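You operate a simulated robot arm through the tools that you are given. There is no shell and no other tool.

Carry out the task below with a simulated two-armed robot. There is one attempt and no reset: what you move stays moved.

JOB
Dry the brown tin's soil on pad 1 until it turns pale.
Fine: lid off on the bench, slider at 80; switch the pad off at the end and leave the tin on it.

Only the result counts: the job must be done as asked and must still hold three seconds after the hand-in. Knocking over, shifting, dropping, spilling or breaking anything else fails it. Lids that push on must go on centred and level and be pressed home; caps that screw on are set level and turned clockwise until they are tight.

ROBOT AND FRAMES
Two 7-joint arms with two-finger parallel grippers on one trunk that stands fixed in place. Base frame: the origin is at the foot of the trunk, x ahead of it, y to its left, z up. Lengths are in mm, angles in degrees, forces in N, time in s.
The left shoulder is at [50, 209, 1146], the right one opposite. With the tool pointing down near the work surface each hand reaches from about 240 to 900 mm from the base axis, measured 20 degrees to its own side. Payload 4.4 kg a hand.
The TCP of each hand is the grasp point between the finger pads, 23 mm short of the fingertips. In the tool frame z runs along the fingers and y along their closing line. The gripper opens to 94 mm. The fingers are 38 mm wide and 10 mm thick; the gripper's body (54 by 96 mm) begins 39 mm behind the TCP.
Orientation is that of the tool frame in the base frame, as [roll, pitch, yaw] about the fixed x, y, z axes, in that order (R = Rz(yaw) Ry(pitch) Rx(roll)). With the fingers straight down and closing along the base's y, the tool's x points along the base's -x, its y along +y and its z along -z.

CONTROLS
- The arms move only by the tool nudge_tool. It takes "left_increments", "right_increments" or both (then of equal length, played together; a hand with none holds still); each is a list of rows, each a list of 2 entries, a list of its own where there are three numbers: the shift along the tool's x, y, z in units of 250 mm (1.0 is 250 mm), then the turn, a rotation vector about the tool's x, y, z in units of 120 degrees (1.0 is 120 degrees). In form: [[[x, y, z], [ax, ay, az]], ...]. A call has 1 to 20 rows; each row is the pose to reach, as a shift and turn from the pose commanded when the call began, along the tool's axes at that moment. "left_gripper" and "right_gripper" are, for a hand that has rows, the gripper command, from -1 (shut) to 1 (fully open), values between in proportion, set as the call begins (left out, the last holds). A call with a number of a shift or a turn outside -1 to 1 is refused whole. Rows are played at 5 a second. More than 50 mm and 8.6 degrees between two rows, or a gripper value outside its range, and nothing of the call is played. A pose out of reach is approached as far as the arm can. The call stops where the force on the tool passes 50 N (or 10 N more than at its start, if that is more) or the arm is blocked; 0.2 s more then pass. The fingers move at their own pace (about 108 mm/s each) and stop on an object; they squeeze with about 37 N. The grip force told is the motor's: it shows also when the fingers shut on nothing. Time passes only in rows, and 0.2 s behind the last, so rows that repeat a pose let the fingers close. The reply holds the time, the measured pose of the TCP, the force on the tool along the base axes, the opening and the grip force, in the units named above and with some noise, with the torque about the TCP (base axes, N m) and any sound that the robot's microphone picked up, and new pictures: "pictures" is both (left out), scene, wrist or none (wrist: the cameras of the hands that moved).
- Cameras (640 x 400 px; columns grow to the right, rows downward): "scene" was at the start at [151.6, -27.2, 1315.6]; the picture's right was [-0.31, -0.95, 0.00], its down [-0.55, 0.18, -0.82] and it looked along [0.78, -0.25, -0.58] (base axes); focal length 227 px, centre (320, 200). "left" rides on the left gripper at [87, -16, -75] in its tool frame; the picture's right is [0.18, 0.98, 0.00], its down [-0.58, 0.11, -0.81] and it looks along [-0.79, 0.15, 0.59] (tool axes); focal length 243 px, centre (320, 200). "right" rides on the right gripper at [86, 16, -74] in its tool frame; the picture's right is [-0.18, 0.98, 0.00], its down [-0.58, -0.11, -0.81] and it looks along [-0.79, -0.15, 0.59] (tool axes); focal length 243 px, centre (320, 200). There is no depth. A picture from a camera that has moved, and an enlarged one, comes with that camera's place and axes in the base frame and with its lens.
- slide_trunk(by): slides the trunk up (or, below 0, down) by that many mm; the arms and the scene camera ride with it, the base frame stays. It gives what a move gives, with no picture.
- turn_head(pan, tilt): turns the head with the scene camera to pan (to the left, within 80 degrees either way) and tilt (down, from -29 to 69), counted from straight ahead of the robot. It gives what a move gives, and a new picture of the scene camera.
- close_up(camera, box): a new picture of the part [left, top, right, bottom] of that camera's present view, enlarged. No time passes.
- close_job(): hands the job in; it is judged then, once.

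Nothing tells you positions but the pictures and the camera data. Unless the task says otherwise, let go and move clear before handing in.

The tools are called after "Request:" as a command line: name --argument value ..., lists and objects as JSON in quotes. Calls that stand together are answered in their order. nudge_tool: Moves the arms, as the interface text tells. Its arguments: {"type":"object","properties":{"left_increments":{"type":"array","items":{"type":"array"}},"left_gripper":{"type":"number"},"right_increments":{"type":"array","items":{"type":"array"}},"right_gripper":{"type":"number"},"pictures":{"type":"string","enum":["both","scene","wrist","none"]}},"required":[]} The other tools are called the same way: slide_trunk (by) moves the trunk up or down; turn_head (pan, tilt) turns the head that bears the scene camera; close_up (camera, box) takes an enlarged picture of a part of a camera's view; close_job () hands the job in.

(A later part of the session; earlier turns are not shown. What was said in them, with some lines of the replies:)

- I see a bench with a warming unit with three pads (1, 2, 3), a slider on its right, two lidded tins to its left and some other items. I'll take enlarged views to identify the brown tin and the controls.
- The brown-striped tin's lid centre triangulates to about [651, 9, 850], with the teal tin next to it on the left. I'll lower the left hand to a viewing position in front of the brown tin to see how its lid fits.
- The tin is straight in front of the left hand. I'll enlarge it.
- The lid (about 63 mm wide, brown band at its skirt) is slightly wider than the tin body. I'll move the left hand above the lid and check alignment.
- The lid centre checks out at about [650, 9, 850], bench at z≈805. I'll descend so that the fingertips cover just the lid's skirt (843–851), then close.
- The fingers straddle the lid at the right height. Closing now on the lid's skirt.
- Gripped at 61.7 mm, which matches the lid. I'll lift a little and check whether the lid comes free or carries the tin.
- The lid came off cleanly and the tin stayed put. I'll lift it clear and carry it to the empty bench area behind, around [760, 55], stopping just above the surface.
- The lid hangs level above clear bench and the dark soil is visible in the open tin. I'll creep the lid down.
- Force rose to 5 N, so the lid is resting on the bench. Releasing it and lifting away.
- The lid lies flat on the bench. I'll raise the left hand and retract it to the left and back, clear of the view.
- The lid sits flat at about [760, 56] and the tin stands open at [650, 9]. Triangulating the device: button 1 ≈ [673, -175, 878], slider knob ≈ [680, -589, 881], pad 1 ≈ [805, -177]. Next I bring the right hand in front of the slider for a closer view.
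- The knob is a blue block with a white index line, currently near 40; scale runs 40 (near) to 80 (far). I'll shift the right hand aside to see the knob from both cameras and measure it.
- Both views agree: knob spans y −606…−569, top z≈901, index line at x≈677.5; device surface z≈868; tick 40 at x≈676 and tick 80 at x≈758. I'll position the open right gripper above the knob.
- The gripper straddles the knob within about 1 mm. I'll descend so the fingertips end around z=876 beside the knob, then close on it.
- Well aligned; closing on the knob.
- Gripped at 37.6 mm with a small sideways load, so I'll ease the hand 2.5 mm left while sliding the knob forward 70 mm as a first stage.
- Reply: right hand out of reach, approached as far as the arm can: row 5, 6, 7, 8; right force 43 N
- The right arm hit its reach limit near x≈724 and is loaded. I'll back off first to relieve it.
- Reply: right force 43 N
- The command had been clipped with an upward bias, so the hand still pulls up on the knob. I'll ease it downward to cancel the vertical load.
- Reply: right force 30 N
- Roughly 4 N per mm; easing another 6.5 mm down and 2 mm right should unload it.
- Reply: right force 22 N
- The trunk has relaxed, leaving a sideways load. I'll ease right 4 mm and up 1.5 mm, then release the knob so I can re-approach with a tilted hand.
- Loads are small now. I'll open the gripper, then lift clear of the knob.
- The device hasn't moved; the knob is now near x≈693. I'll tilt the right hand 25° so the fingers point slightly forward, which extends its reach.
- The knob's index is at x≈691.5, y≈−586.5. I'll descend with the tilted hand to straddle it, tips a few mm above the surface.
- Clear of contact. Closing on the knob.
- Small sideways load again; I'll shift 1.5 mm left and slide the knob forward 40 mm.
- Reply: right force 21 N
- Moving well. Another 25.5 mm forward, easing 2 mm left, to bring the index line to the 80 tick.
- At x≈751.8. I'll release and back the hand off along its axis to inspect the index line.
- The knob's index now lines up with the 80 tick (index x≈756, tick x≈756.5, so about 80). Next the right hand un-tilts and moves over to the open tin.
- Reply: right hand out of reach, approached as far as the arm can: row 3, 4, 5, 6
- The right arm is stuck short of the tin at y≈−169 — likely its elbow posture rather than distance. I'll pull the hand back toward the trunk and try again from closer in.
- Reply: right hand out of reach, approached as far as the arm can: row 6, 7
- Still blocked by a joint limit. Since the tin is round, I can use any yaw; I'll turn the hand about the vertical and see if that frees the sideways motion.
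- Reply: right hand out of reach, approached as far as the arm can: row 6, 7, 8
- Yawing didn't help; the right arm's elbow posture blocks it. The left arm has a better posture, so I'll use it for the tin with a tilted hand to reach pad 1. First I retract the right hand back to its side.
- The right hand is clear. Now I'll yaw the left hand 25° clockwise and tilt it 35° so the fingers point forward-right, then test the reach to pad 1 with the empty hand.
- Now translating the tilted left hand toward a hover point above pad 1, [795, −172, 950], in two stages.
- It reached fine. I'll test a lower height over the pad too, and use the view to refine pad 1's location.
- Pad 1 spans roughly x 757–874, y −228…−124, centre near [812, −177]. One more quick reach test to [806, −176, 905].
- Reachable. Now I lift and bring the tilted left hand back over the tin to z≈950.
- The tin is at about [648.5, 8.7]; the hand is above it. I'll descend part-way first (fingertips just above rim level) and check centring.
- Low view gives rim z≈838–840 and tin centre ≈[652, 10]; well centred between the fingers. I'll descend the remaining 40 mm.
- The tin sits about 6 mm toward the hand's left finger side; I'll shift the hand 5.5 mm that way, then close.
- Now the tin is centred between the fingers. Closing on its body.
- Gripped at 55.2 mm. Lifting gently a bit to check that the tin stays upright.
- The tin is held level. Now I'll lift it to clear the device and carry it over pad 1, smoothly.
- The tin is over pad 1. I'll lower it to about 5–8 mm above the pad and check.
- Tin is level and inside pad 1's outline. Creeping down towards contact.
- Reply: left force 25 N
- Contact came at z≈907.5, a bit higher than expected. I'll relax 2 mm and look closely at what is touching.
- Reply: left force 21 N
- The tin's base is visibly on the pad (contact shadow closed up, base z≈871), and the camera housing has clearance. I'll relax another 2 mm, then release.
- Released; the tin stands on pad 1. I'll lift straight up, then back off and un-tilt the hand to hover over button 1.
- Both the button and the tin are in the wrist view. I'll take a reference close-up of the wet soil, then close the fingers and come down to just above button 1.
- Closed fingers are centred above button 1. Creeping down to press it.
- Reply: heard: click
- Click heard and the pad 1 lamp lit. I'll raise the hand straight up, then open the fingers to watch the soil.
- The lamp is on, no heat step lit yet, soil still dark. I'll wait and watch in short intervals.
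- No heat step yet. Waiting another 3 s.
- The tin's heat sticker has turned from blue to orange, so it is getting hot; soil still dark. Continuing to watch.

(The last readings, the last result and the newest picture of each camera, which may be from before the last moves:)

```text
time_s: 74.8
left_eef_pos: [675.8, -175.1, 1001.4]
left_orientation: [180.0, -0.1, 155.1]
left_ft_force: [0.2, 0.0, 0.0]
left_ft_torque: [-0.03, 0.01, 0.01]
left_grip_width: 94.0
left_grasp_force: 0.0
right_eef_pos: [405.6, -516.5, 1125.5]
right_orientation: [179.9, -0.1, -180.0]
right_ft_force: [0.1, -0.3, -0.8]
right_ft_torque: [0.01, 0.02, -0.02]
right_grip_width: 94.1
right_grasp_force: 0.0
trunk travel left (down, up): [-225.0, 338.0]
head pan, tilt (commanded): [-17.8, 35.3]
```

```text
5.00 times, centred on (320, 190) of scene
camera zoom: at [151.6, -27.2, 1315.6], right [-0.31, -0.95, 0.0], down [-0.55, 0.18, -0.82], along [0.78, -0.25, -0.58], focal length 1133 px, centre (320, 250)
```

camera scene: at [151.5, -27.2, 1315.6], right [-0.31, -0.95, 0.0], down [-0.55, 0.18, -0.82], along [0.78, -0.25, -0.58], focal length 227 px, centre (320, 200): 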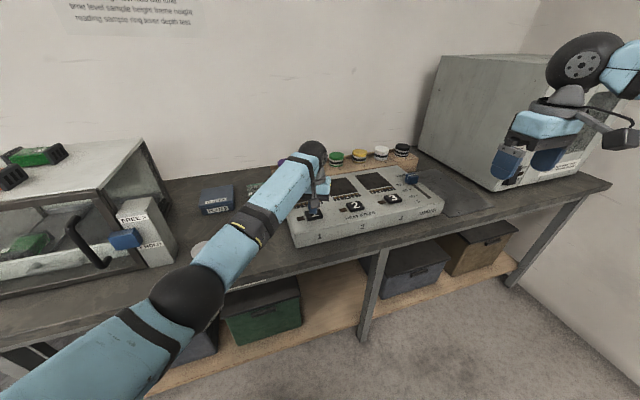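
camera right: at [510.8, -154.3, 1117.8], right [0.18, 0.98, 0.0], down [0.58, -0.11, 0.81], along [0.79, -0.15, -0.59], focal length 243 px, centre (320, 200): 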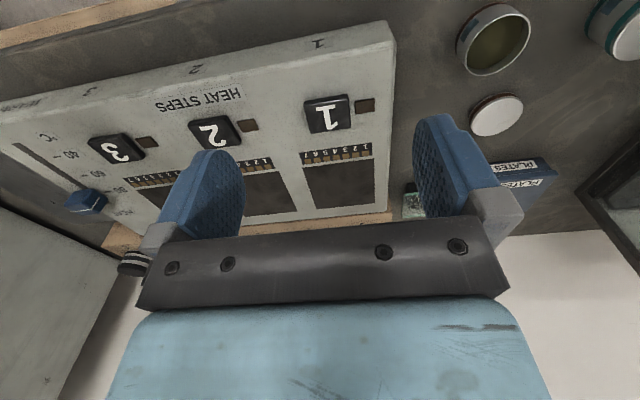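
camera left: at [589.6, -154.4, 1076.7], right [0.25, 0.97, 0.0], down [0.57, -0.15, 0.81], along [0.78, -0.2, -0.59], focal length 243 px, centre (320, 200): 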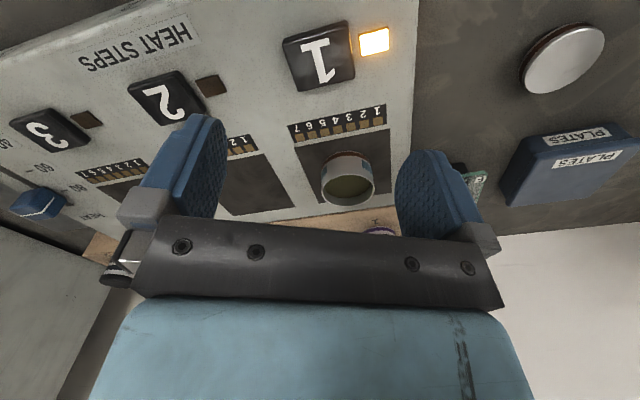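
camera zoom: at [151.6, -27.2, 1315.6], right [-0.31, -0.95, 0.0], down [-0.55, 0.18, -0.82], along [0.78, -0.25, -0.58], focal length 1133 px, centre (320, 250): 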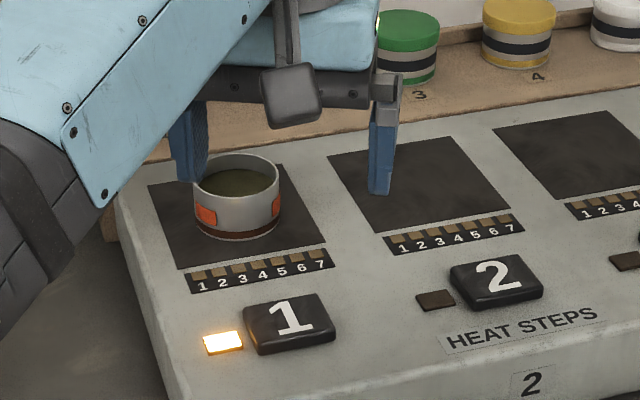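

Still dark. Waiting another 4 s.

Request:
nudge_tool --left_increments '[[[0, 0, 0], [0, 0, 0]], [[0, 0, 0], [0, 0, 0]], [[0, 0, 0], [0, 0, 0]], [[0, 0, 0], [0, 0, 0]], [[0, 0, 0], [0, 0, 0]], [[0, 0, 0], [0, 0, 0]], [[0, 0, 0], [0, 0, 0]], [[0, 0, 0], [0, 0, 0]], [[0, 0, 0], [0, 0, 0]], [[0, 0, 0], [0, 0, 0]], [[0, 0, 0], [0, 0, 0]], [[0, 0, 0], [0, 0, 0]], [[0, 0, 0], [0, 0, 0]], [[0, 0, 0], [0, 0, 0]], [[0, 0, 0], [0, 0, 0]], [[0, 0, 0], [0, 0, 0]], [[0, 0, 0], [0, 0, 0]], [[0, 0, 0], [0, 0, 0]], [[0, 0, 0], [0, 0, 0]], [[0, 0, 0], [0, 0, 0]]]' --pictures "none"

Request:
close_up --camera "left" --box '[260, 70, 420, 220]'

Request:
close_up --camera "scene" --box '[270, 150, 370, 230]'

```text
time_s: 79.0
left_eef_pos: [675.2, -174.8, 1001.4]
left_orientation: [-180.0, -0.1, 155.2]
left_ft_force: [0.5, 0.0, -0.1]
left_ft_torque: [-0.04, 0.0, 0.01]
left_grip_width: 94.1
left_grasp_force: 0.0
right_eef_pos: [404.7, -516.9, 1125.8]
right_orientation: [-180.0, 0.0, 179.9]
right_ft_force: [-0.4, -0.5, 0.4]
right_ft_torque: [-0.05, 0.02, 0.04]
right_grip_width: 94.1
right_grasp_force: 0.1
trunk travel left (down, up): [-225.0, 338.0]
head pan, tilt (commanded): [-17.8, 35.3]
```

```text
2.67 times, centred on (340, 145) of left
camera zoom: at [589.5, -154.4, 1076.7], right [0.25, 0.97, 0.0], down [0.57, -0.15, 0.81], along [0.78, -0.2, -0.59], focal length 647 px, centre (267, 347)
```

zoom: 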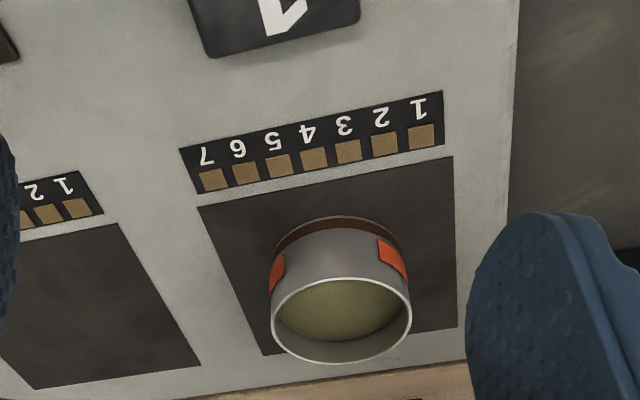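

```text
5.00 times, centred on (320, 190) of scene
camera zoom: at [151.6, -27.2, 1315.6], right [-0.31, -0.95, 0.0], down [-0.55, 0.18, -0.82], along [0.78, -0.25, -0.58], focal length 1133 px, centre (320, 250)
```

zoom: 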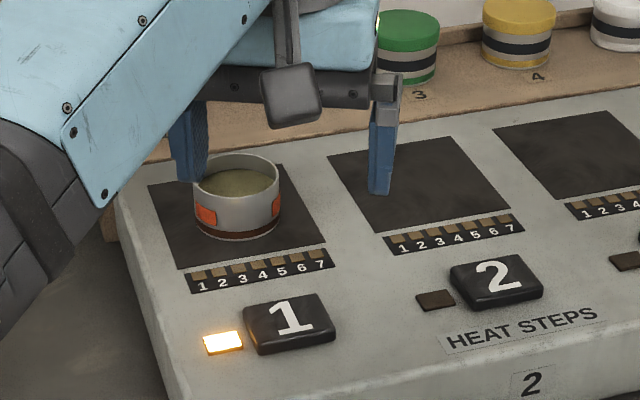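

The soil is now visibly lighter. I'll watch in shorter steps to see whether it goes fully pale.

Request:
nudge_tool --left_increments '[[[0, 0, 0], [0, 0, 0]], [[0, 0, 0], [0, 0, 0]], [[0, 0, 0], [0, 0, 0]], [[0, 0, 0], [0, 0, 0]]]' --pictures "none"

Request:
close_up --camera "left" --box '[260, 70, 420, 220]'

Request:
close_up --camera "scene" --box '[270, 150, 370, 230]'

```text
time_s: 80.0
left_eef_pos: [675.4, -173.6, 1001.4]
left_orientation: [-179.9, 0.1, 155.1]
left_ft_force: [0.1, -0.4, 0.6]
left_ft_torque: [0.0, 0.02, 0.04]
left_grip_width: 93.9
left_grasp_force: 0.1
right_eef_pos: [403.6, -517.0, 1126.4]
right_orientation: [180.0, 0.1, 180.0]
right_ft_force: [0.1, 0.0, 0.6]
right_ft_torque: [-0.01, -0.01, 0.0]
right_grip_width: 94.0
right_grasp_force: 0.1
trunk travel left (down, up): [-225.0, 338.0]
head pan, tilt (commanded): [-17.8, 35.3]
```

```text
2.67 times, centred on (340, 145) of left
camera zoom: at [589.5, -154.4, 1076.7], right [0.25, 0.97, 0.0], down [0.57, -0.15, 0.81], along [0.78, -0.2, -0.59], focal length 647 px, centre (267, 347)
```

zoom: 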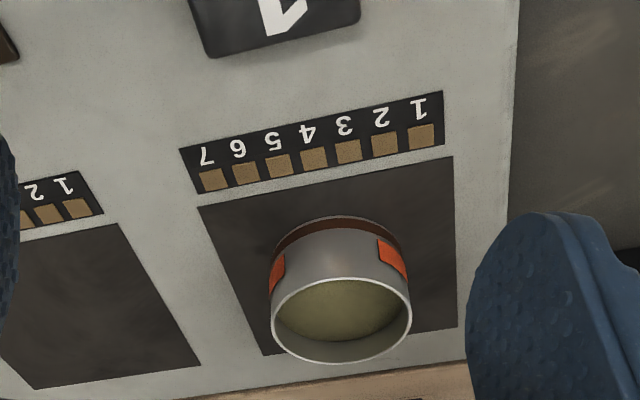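

```text
5.00 times, centred on (320, 190) of scene
camera zoom: at [151.6, -27.2, 1315.6], right [-0.31, -0.95, 0.0], down [-0.55, 0.18, -0.82], along [0.78, -0.25, -0.58], focal length 1133 px, centre (320, 250)
```

zoom: 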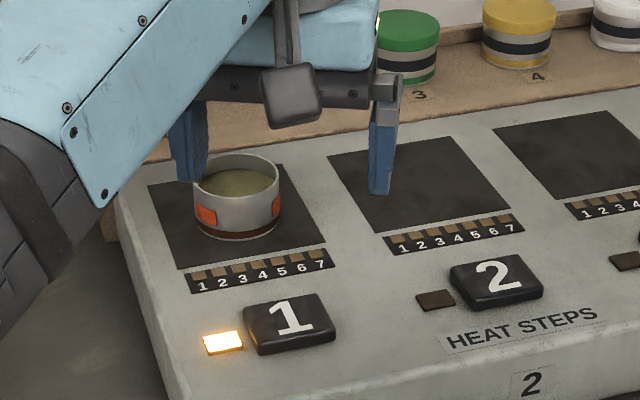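

Request:
nudge_tool --left_increments '[[[0, 0, 0], [0, 0, 0]], [[0, 0, 0], [0, 0, 0]], [[0, 0, 0], [0, 0, 0]], [[0, 0, 0], [0, 0, 0]], [[0, 0, 0], [0, 0, 0]], [[0, 0, 0], [0, 0, 0]]]' --pictures "none"

Request:
close_up --camera "left" --box '[310, 135, 390, 215]'

Request:
close_up --camera "scene" --box '[290, 170, 350, 220]'

```text
time_s: 81.4
left_eef_pos: [675.2, -176.2, 1001.5]
left_orientation: [179.9, 0.1, 155.1]
left_ft_force: [0.2, 0.5, 0.2]
left_ft_torque: [0.02, 0.0, 0.0]
left_grip_width: 94.0
left_grasp_force: 0.0
right_eef_pos: [405.3, -517.2, 1126.6]
right_orientation: [180.0, 0.1, -180.0]
right_ft_force: [-0.2, -0.4, 0.0]
right_ft_torque: [-0.01, 0.06, 0.02]
right_grip_width: 94.2
right_grasp_force: 0.1
trunk travel left (down, up): [-225.0, 338.0]
head pan, tilt (commanded): [-17.8, 35.3]
```

```text
5.00 times, centred on (350, 175) of left
camera zoom: at [589.5, -154.4, 1076.7], right [0.25, 0.97, 0.0], down [0.57, -0.15, 0.81], along [0.78, -0.2, -0.59], focal length 1213 px, centre (170, 325)
```

zoom: 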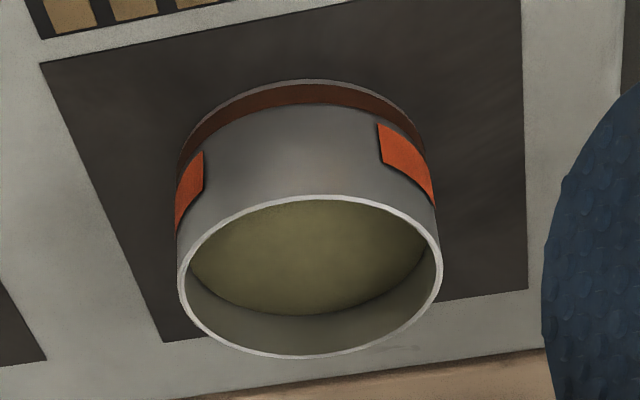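

```text
8.00 times, centred on (320, 195) of scene
camera zoom: at [151.6, -27.2, 1315.6], right [-0.31, -0.95, 0.0], down [-0.55, 0.18, -0.82], along [0.78, -0.25, -0.58], focal length 1813 px, centre (320, 240)
```

zoom: 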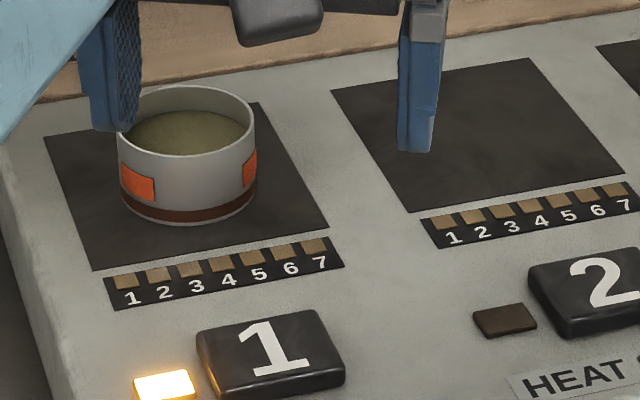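

I'll check again with the same enlargement to see if it's still changing.

Request:
nudge_tool --left_increments '[[[0, 0, 0], [0, 0, 0]], [[0, 0, 0], [0, 0, 0]], [[0, 0, 0], [0, 0, 0]], [[0, 0, 0], [0, 0, 0]], [[0, 0, 0], [0, 0, 0]], [[0, 0, 0], [0, 0, 0]], [[0, 0, 0], [0, 0, 0]]]' --pictures "none"

Request:
close_up --camera "left" --box '[310, 135, 390, 215]'

Request:
close_up --camera "scene" --box '[290, 170, 350, 220]'

```text
time_s: 83.0
left_eef_pos: [675.1, -174.9, 1002.2]
left_orientation: [-180.0, 0.0, 155.1]
left_ft_force: [-0.3, -0.3, 0.2]
left_ft_torque: [-0.02, 0.03, 0.02]
left_grip_width: 94.1
left_grasp_force: 0.1
right_eef_pos: [405.1, -516.7, 1125.4]
right_orientation: [180.0, 0.0, -180.0]
right_ft_force: [-0.3, 0.2, -0.6]
right_ft_torque: [0.01, 0.01, 0.0]
right_grip_width: 93.8
right_grasp_force: 0.1
trunk travel left (down, up): [-225.0, 338.0]
head pan, tilt (commanded): [-17.8, 35.3]
```

```text
5.00 times, centred on (350, 175) of left
camera zoom: at [589.5, -154.4, 1076.7], right [0.25, 0.97, 0.0], down [0.57, -0.15, 0.81], along [0.78, -0.2, -0.59], focal length 1213 px, centre (170, 325)
```

zoom: 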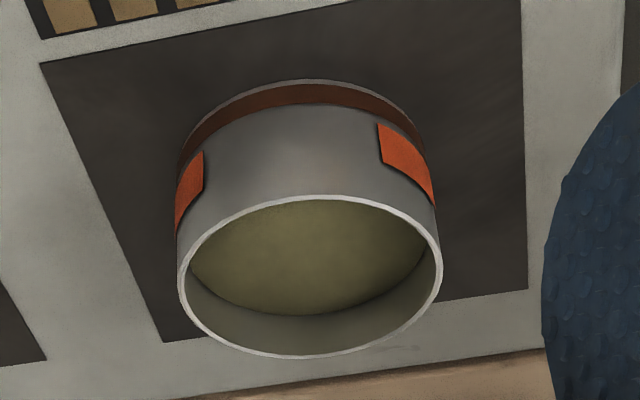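

```text
8.00 times, centred on (320, 195) of scene
camera zoom: at [151.6, -27.2, 1315.6], right [-0.31, -0.95, 0.0], down [-0.55, 0.18, -0.82], along [0.78, -0.25, -0.58], focal length 1813 px, centre (320, 240)
```

zoom: 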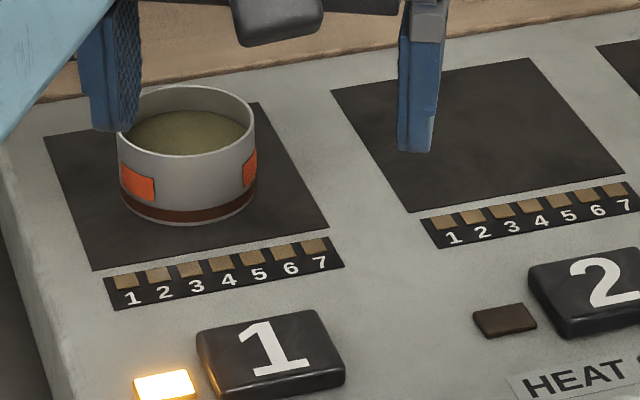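

No change between 81 and 83 s, so the colour shifts in stages; it's khaki rather than clearly pale. I'll keep watching in short intervals.

Request:
nudge_tool --left_increments '[[[0, 0, 0], [0, 0, 0]], [[0, 0, 0], [0, 0, 0]], [[0, 0, 0], [0, 0, 0]], [[0, 0, 0], [0, 0, 0]], [[0, 0, 0], [0, 0, 0]], [[0, 0, 0], [0, 0, 0]], [[0, 0, 0], [0, 0, 0]], [[0, 0, 0], [0, 0, 0]]]' --pictures "none"

Request:
close_up --camera "left" --box '[310, 135, 390, 215]'

Request:
close_up --camera "scene" --box '[290, 170, 350, 220]'

```text
time_s: 84.8
left_eef_pos: [675.2, -176.6, 1001.9]
left_orientation: [-179.9, 0.1, 155.2]
left_ft_force: [-0.9, -0.5, 0.0]
left_ft_torque: [0.0, -0.04, -0.04]
left_grip_width: 94.2
left_grasp_force: 0.0
right_eef_pos: [403.8, -517.8, 1125.4]
right_orientation: [180.0, -0.1, -180.0]
right_ft_force: [-0.4, 1.3, 0.1]
right_ft_torque: [0.0, 0.01, 0.01]
right_grip_width: 94.1
right_grasp_force: 0.1
trunk travel left (down, up): [-225.0, 338.0]
head pan, tilt (commanded): [-17.8, 35.3]
```

```text
5.00 times, centred on (350, 175) of left
camera zoom: at [589.5, -154.4, 1076.7], right [0.25, 0.97, 0.0], down [0.57, -0.15, 0.81], along [0.78, -0.2, -0.59], focal length 1213 px, centre (170, 325)
```

zoom: 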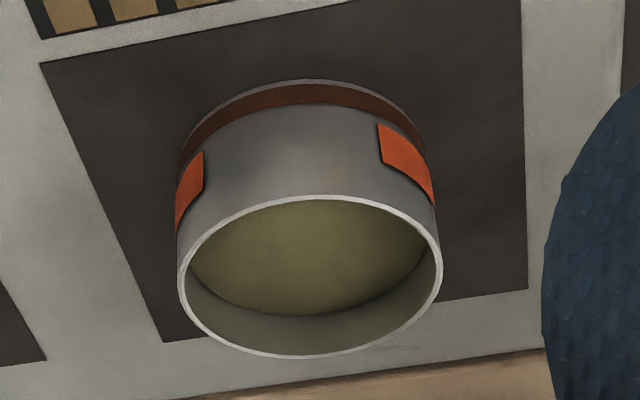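

```text
8.00 times, centred on (320, 195) of scene
camera zoom: at [151.6, -27.2, 1315.6], right [-0.31, -0.95, 0.0], down [-0.55, 0.18, -0.82], along [0.78, -0.25, -0.58], focal length 1813 px, centre (320, 240)
```

zoom: 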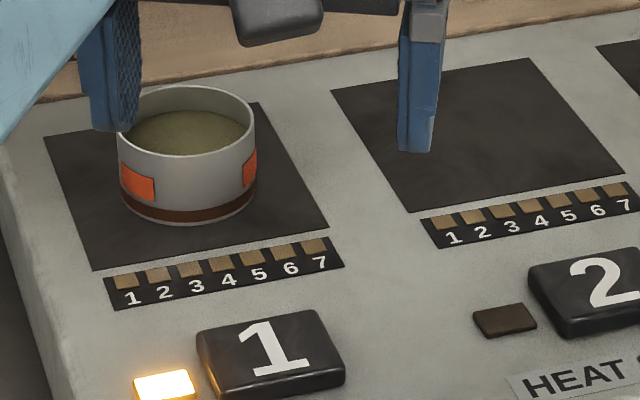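

Unchanged. Waiting two more seconds.

Request:
nudge_tool --left_increments '[[[0, 0, 0], [0, 0, 0]], [[0, 0, 0], [0, 0, 0]], [[0, 0, 0], [0, 0, 0]], [[0, 0, 0], [0, 0, 0]], [[0, 0, 0], [0, 0, 0]], [[0, 0, 0], [0, 0, 0]], [[0, 0, 0], [0, 0, 0]], [[0, 0, 0], [0, 0, 0]], [[0, 0, 0], [0, 0, 0]]]' --pictures "none"

Request:
close_up --camera "left" --box '[310, 135, 390, 215]'

Request:
close_up --camera "scene" --box '[290, 170, 350, 220]'

```text
time_s: 86.8
left_eef_pos: [675.0, -175.5, 1001.9]
left_orientation: [180.0, 0.0, 155.0]
left_ft_force: [0.2, 0.1, 0.6]
left_ft_torque: [0.02, -0.01, 0.02]
left_grip_width: 94.2
left_grasp_force: 0.1
right_eef_pos: [404.6, -517.9, 1125.8]
right_orientation: [180.0, 0.0, -179.9]
right_ft_force: [0.1, -0.4, 0.4]
right_ft_torque: [0.0, 0.01, 0.02]
right_grip_width: 94.2
right_grasp_force: 0.0
trunk travel left (down, up): [-225.0, 338.0]
head pan, tilt (commanded): [-17.8, 35.3]
```

```text
5.00 times, centred on (350, 175) of left
camera zoom: at [589.5, -154.4, 1076.7], right [0.25, 0.97, 0.0], down [0.57, -0.15, 0.81], along [0.78, -0.2, -0.59], focal length 1213 px, centre (170, 325)
```

zoom: 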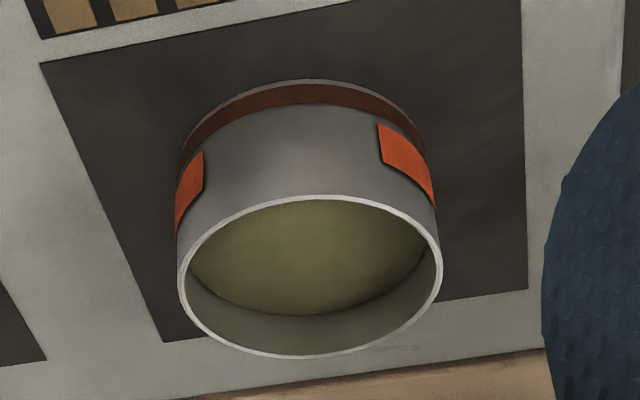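

```text
8.00 times, centred on (320, 195) of scene
camera zoom: at [151.6, -27.2, 1315.6], right [-0.31, -0.95, 0.0], down [-0.55, 0.18, -0.82], along [0.78, -0.25, -0.58], focal length 1813 px, centre (320, 240)
```

zoom: 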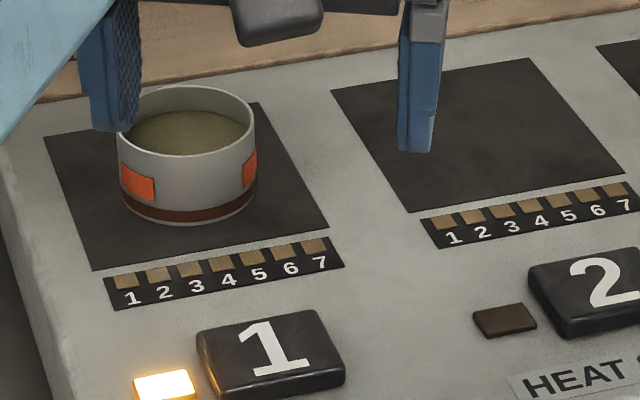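

Still the same shade. I'll keep monitoring a little longer in case there's a second stage.

Request:
nudge_tool --left_increments '[[[0, 0, 0], [0, 0, 0]], [[0, 0, 0], [0, 0, 0]], [[0, 0, 0], [0, 0, 0]], [[0, 0, 0], [0, 0, 0]], [[0, 0, 0], [0, 0, 0]], [[0, 0, 0], [0, 0, 0]], [[0, 0, 0], [0, 0, 0]], [[0, 0, 0], [0, 0, 0]], [[0, 0, 0], [0, 0, 0]], [[0, 0, 0], [0, 0, 0]]]' --pictures "none"

Request:
close_up --camera "left" --box '[310, 135, 390, 215]'

Request:
close_up --camera "scene" --box '[290, 170, 350, 220]'

```text
time_s: 89.0
left_eef_pos: [675.6, -175.8, 1001.4]
left_orientation: [-179.9, 0.0, 155.1]
left_ft_force: [0.5, 0.3, 0.2]
left_ft_torque: [0.0, -0.02, -0.02]
left_grip_width: 93.7
left_grasp_force: 0.0
right_eef_pos: [405.4, -516.2, 1126.8]
right_orientation: [-180.0, 0.0, 180.0]
right_ft_force: [0.0, 0.1, -0.2]
right_ft_torque: [0.0, 0.01, 0.01]
right_grip_width: 94.0
right_grasp_force: 0.0
trunk travel left (down, up): [-225.0, 338.0]
head pan, tilt (commanded): [-17.8, 35.3]
```

```text
5.00 times, centred on (350, 175) of left
camera zoom: at [589.5, -154.4, 1076.7], right [0.25, 0.97, 0.0], down [0.57, -0.15, 0.81], along [0.78, -0.2, -0.59], focal length 1213 px, centre (170, 325)
```

zoom: 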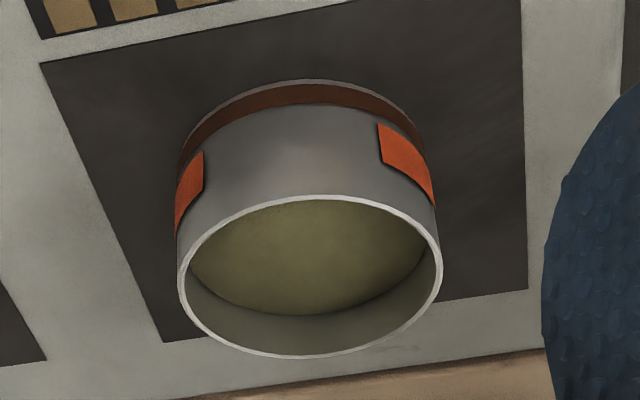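

```text
8.00 times, centred on (320, 195) of scene
camera zoom: at [151.6, -27.2, 1315.6], right [-0.31, -0.95, 0.0], down [-0.55, 0.18, -0.82], along [0.78, -0.25, -0.58], focal length 1813 px, centre (320, 240)
```

zoom: 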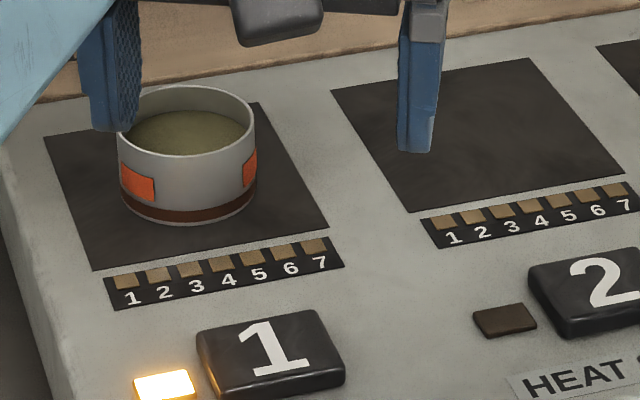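

No further change for 10 s; one last short look before switching off.

Request:
nudge_tool --left_increments '[[[0, 0, 0], [0, 0, 0]], [[0, 0, 0], [0, 0, 0]], [[0, 0, 0], [0, 0, 0]], [[0, 0, 0], [0, 0, 0]], [[0, 0, 0], [0, 0, 0]], [[0, 0, 0], [0, 0, 0]], [[0, 0, 0], [0, 0, 0]], [[0, 0, 0], [0, 0, 0]], [[0, 0, 0], [0, 0, 0]], [[0, 0, 0], [0, 0, 0]]]' --pictures "none"

Request:
close_up --camera "left" --box '[260, 70, 420, 220]'

Request:
close_up --camera "scene" --box '[270, 150, 370, 230]'

```text
time_s: 91.2
left_eef_pos: [675.6, -173.8, 1002.8]
left_orientation: [180.0, 0.0, 155.1]
left_ft_force: [0.3, 0.4, -0.7]
left_ft_torque: [-0.02, -0.02, 0.05]
left_grip_width: 93.8
left_grasp_force: 0.0
right_eef_pos: [405.6, -517.2, 1126.4]
right_orientation: [-179.9, 0.0, 179.9]
right_ft_force: [1.2, 0.2, -0.2]
right_ft_torque: [0.01, -0.02, -0.01]
right_grip_width: 93.9
right_grasp_force: 0.1
trunk travel left (down, up): [-225.0, 338.0]
head pan, tilt (commanded): [-17.8, 35.3]
```

```text
2.67 times, centred on (340, 145) of left
camera zoom: at [589.5, -154.4, 1076.7], right [0.25, 0.97, 0.0], down [0.57, -0.15, 0.81], along [0.78, -0.2, -0.59], focal length 647 px, centre (267, 347)
```

zoom: 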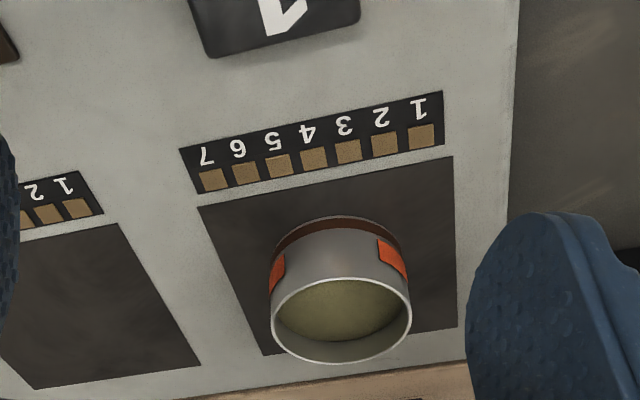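

```text
5.00 times, centred on (320, 190) of scene
camera zoom: at [151.6, -27.2, 1315.6], right [-0.31, -0.95, 0.0], down [-0.55, 0.18, -0.82], along [0.78, -0.25, -0.58], focal length 1133 px, centre (320, 250)
```

zoom: 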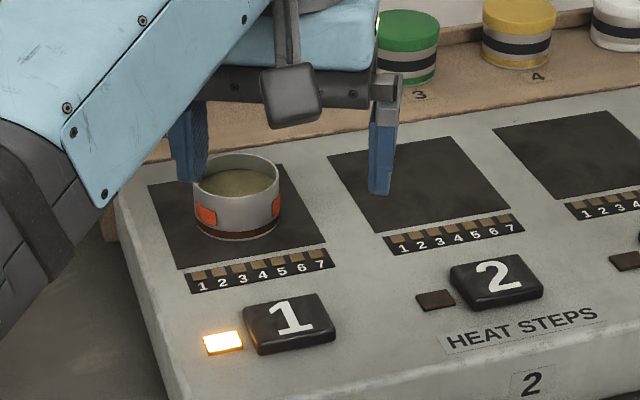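

The soil's colour has settled at its pale khaki since 79 s, so it's dry. Now I close the fingers and press button 1 again to switch the pad off.

Request:
nudge_tool --left_increments '[[[0, 0, 0.05], [0, 0, 0]], [[0, 0, 0.17], [0, 0, 0]], [[0, 0, 0.3], [0, 0, 0]], [[0, 0, 0.36], [0, 0, 0]], [[0, 0, 0.38], [0, 0, 0]], [[0, 0, 0.392], [0, 0, 0]], [[0, 0, 0.4], [0, 0, 0]]]' --left_gripper -1 --pictures "none"

Request:
close_up --camera "scene" --box '[280, 170, 360, 230]'

```text
time_s: 92.8
left_eef_pos: [674.0, -175.7, 901.9]
left_orientation: [-180.0, 0.0, 155.1]
left_ft_force: [0.5, 0.8, 1.5]
left_ft_torque: [0.02, -0.01, 0.02]
left_grip_width: 0.0
left_grasp_force: 36.9
right_eef_pos: [404.6, -516.2, 1125.9]
right_orientation: [-180.0, 0.0, -180.0]
right_ft_force: [-0.7, -0.2, -0.2]
right_ft_torque: [0.02, -0.02, 0.01]
right_grip_width: 94.2
right_grasp_force: 0.0
trunk travel left (down, up): [-225.0, 338.0]
head pan, tilt (commanded): [-17.8, 35.3]
heard: click
```

```text
6.67 times, centred on (320, 200) of scene
camera zoom: at [151.5, -27.0, 1315.7], right [-0.31, -0.95, 0.0], down [-0.55, 0.18, -0.82], along [0.78, -0.25, -0.58], focal length 1511 px, centre (320, 200)
```

zoom: 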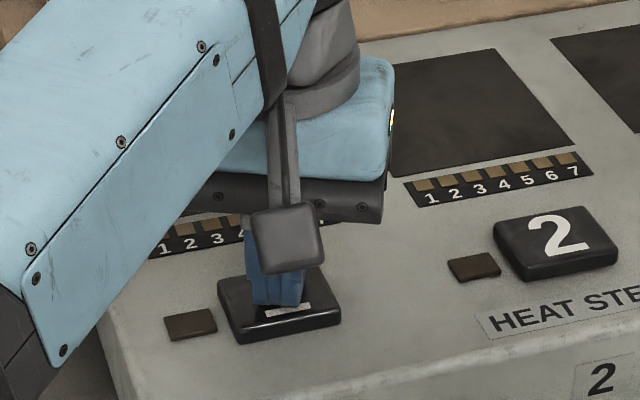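

Click heard and the lamp is out. I'll raise the hand and retract it to the left to check everything.

Request:
nudge_tool --left_increments '[[[0, 0, -0.12], [0, 0, 0]], [[0, 0, -0.28], [0, 0, 0]], [[0, 0, -0.44], [0, 0, 0]], [[0, 0, -0.6], [0, 0, 0]]]' --pictures "none"

Request:
nudge_tool --left_increments '[[[0.14, 0.12, 0], [0, 0, 0]], [[0.28, 0.24, 0], [0, 0, 0]], [[0.42, 0.36, 0], [0, 0, 0]], [[0.56, 0.48, 0], [0, 0, 0]], [[0.7, 0.6, 0], [0, 0, 0]], [[0.8, 0.72, 0], [0, 0, 0]]]' --pictures "both"

Request:
close_up --camera "scene" --box '[270, 140, 470, 250]'

Request:
close_up --camera "scene" --box '[290, 160, 350, 220]'

Request:
close_up --camera "scene" --box '[390, 150, 450, 200]'

```text
time_s: 93.8
left_eef_pos: [675.2, -178.6, 1055.0]
left_orientation: [179.9, 0.0, 155.1]
left_ft_force: [0.5, -0.5, -1.0]
left_ft_torque: [-0.02, 0.01, 0.0]
left_grip_width: 0.1
left_grasp_force: 36.5
right_eef_pos: [403.6, -517.5, 1126.6]
right_orientation: [180.0, 0.2, 179.9]
right_ft_force: [0.2, 0.6, 0.3]
right_ft_torque: [-0.02, 0.0, -0.04]
right_grip_width: 94.0
right_grasp_force: 0.0
trunk travel left (down, up): [-225.0, 338.0]
head pan, tilt (commanded): [-17.8, 35.3]
```

```text
time_s: 95.2
left_eef_pos: [568.3, 72.8, 1053.0]
left_orientation: [180.0, 0.0, 155.0]
left_ft_force: [-0.1, 0.3, 0.8]
left_ft_torque: [-0.02, -0.01, 0.03]
left_grip_width: 0.1
left_grasp_force: 37.0
right_eef_pos: [405.9, -516.9, 1127.1]
right_orientation: [-179.9, -0.1, -180.0]
right_ft_force: [-0.6, 0.1, 0.0]
right_ft_torque: [0.02, 0.0, -0.01]
right_grip_width: 94.1
right_grasp_force: 0.1
trunk travel left (down, up): [-225.0, 338.0]
head pan, tilt (commanded): [-17.8, 35.3]
camera scene: at [151.2, -26.3, 1315.7], right [-0.31, -0.95, 0.0], down [-0.55, 0.18, -0.82], along [0.78, -0.25, -0.58], focal length 227 px, centre (320, 200)
camera left: at [483.4, 93.3, 1126.5], right [0.25, 0.97, 0.0], down [0.57, -0.15, 0.81], along [0.78, -0.2, -0.59], focal length 243 px, centre (320, 200)
```

scene: 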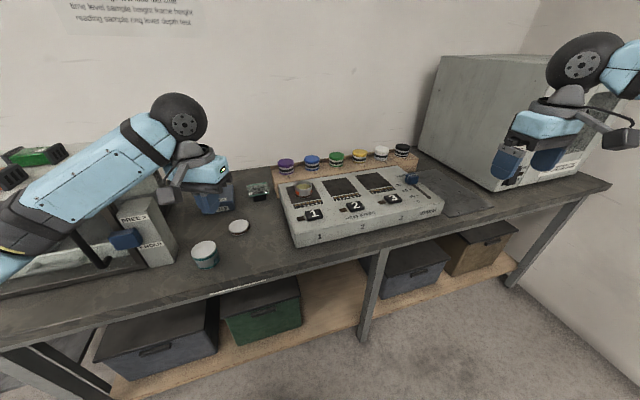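
left: 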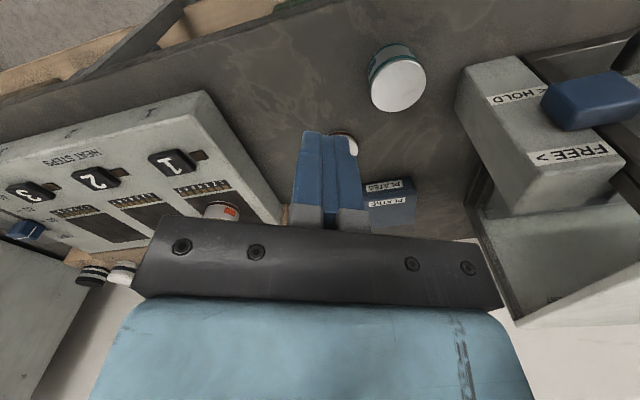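

```text
3.20 times, centred on (370, 195) of scene
camera zoom: at [151.2, -26.3, 1315.7], right [-0.31, -0.95, 0.0], down [-0.55, 0.18, -0.82], along [0.78, -0.25, -0.58], focal length 725 px, centre (160, 216)
```

zoom: 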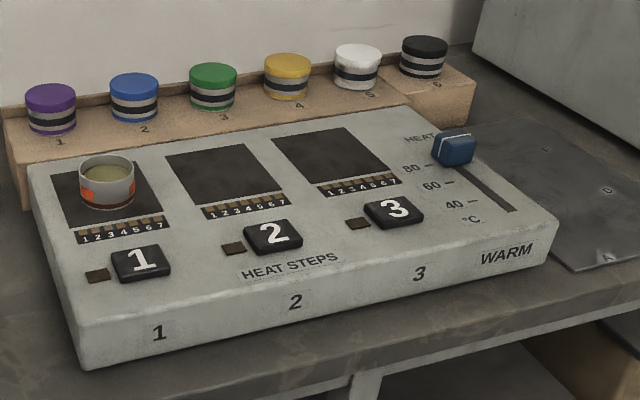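

```text
6.67 times, centred on (320, 190) of scene
camera zoom: at [151.2, -26.3, 1315.7], right [-0.31, -0.95, 0.0], down [-0.55, 0.18, -0.82], along [0.78, -0.25, -0.58], focal length 1511 px, centre (320, 267)
```

zoom: 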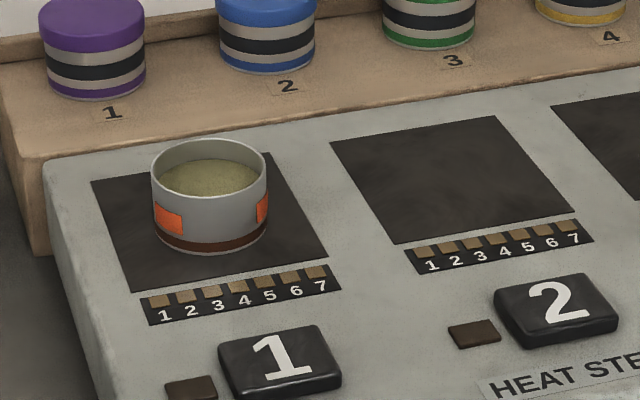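

```text
8.00 times, centred on (420, 175) of scene
camera zoom: at [151.2, -26.3, 1315.7], right [-0.31, -0.95, 0.0], down [-0.55, 0.18, -0.82], along [0.78, -0.25, -0.58], focal length 1813 px, centre (-480, 400)
```

zoom: 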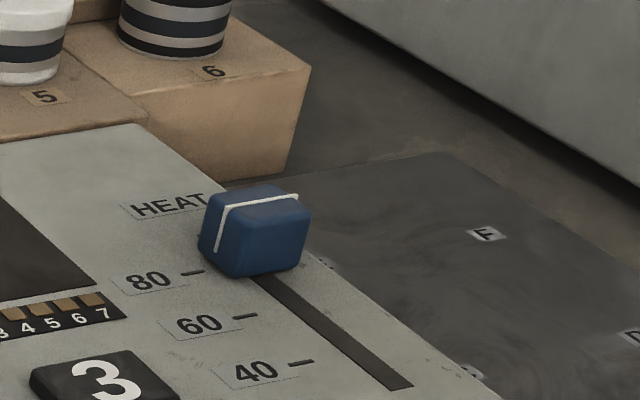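

The soil reads clearly pale now, the tin stands on pad 1 with the lamp out, the slider index is at 80, and the lid lies flat on the bench. The teal tin and everything else are undisturbed and both hands are clear, so I'm handing in.

Request:
close_job

```text
The job is handed in.
```

I dried the brown tin's soil on pad 1 until it turned pale, then switched the pad off. The job is handed in; I was not shown the judge's result.

- **Soil:** it went from dark to a pale khaki 10–14 s after I switched the pad on. I left it on about 14 s longer and saw no further change.
- **Pad 1:** it is off. I heard the click and the lamp went out. The tin is still standing on it.
- **Slider:** it is at 80 as far as the cameras can show, within about 1.5 °C of the mark.
- **Lid:** it is lying flat on the bench behind where the tin stood.
- **Everything else:** in the last pictures nothing else had moved, and both hands are clear.

While I was setting the slider, the right arm ran out of reach and pulled on the knob with about 43 N. I let go and gripped it again with the hand tilted. The device had not moved.
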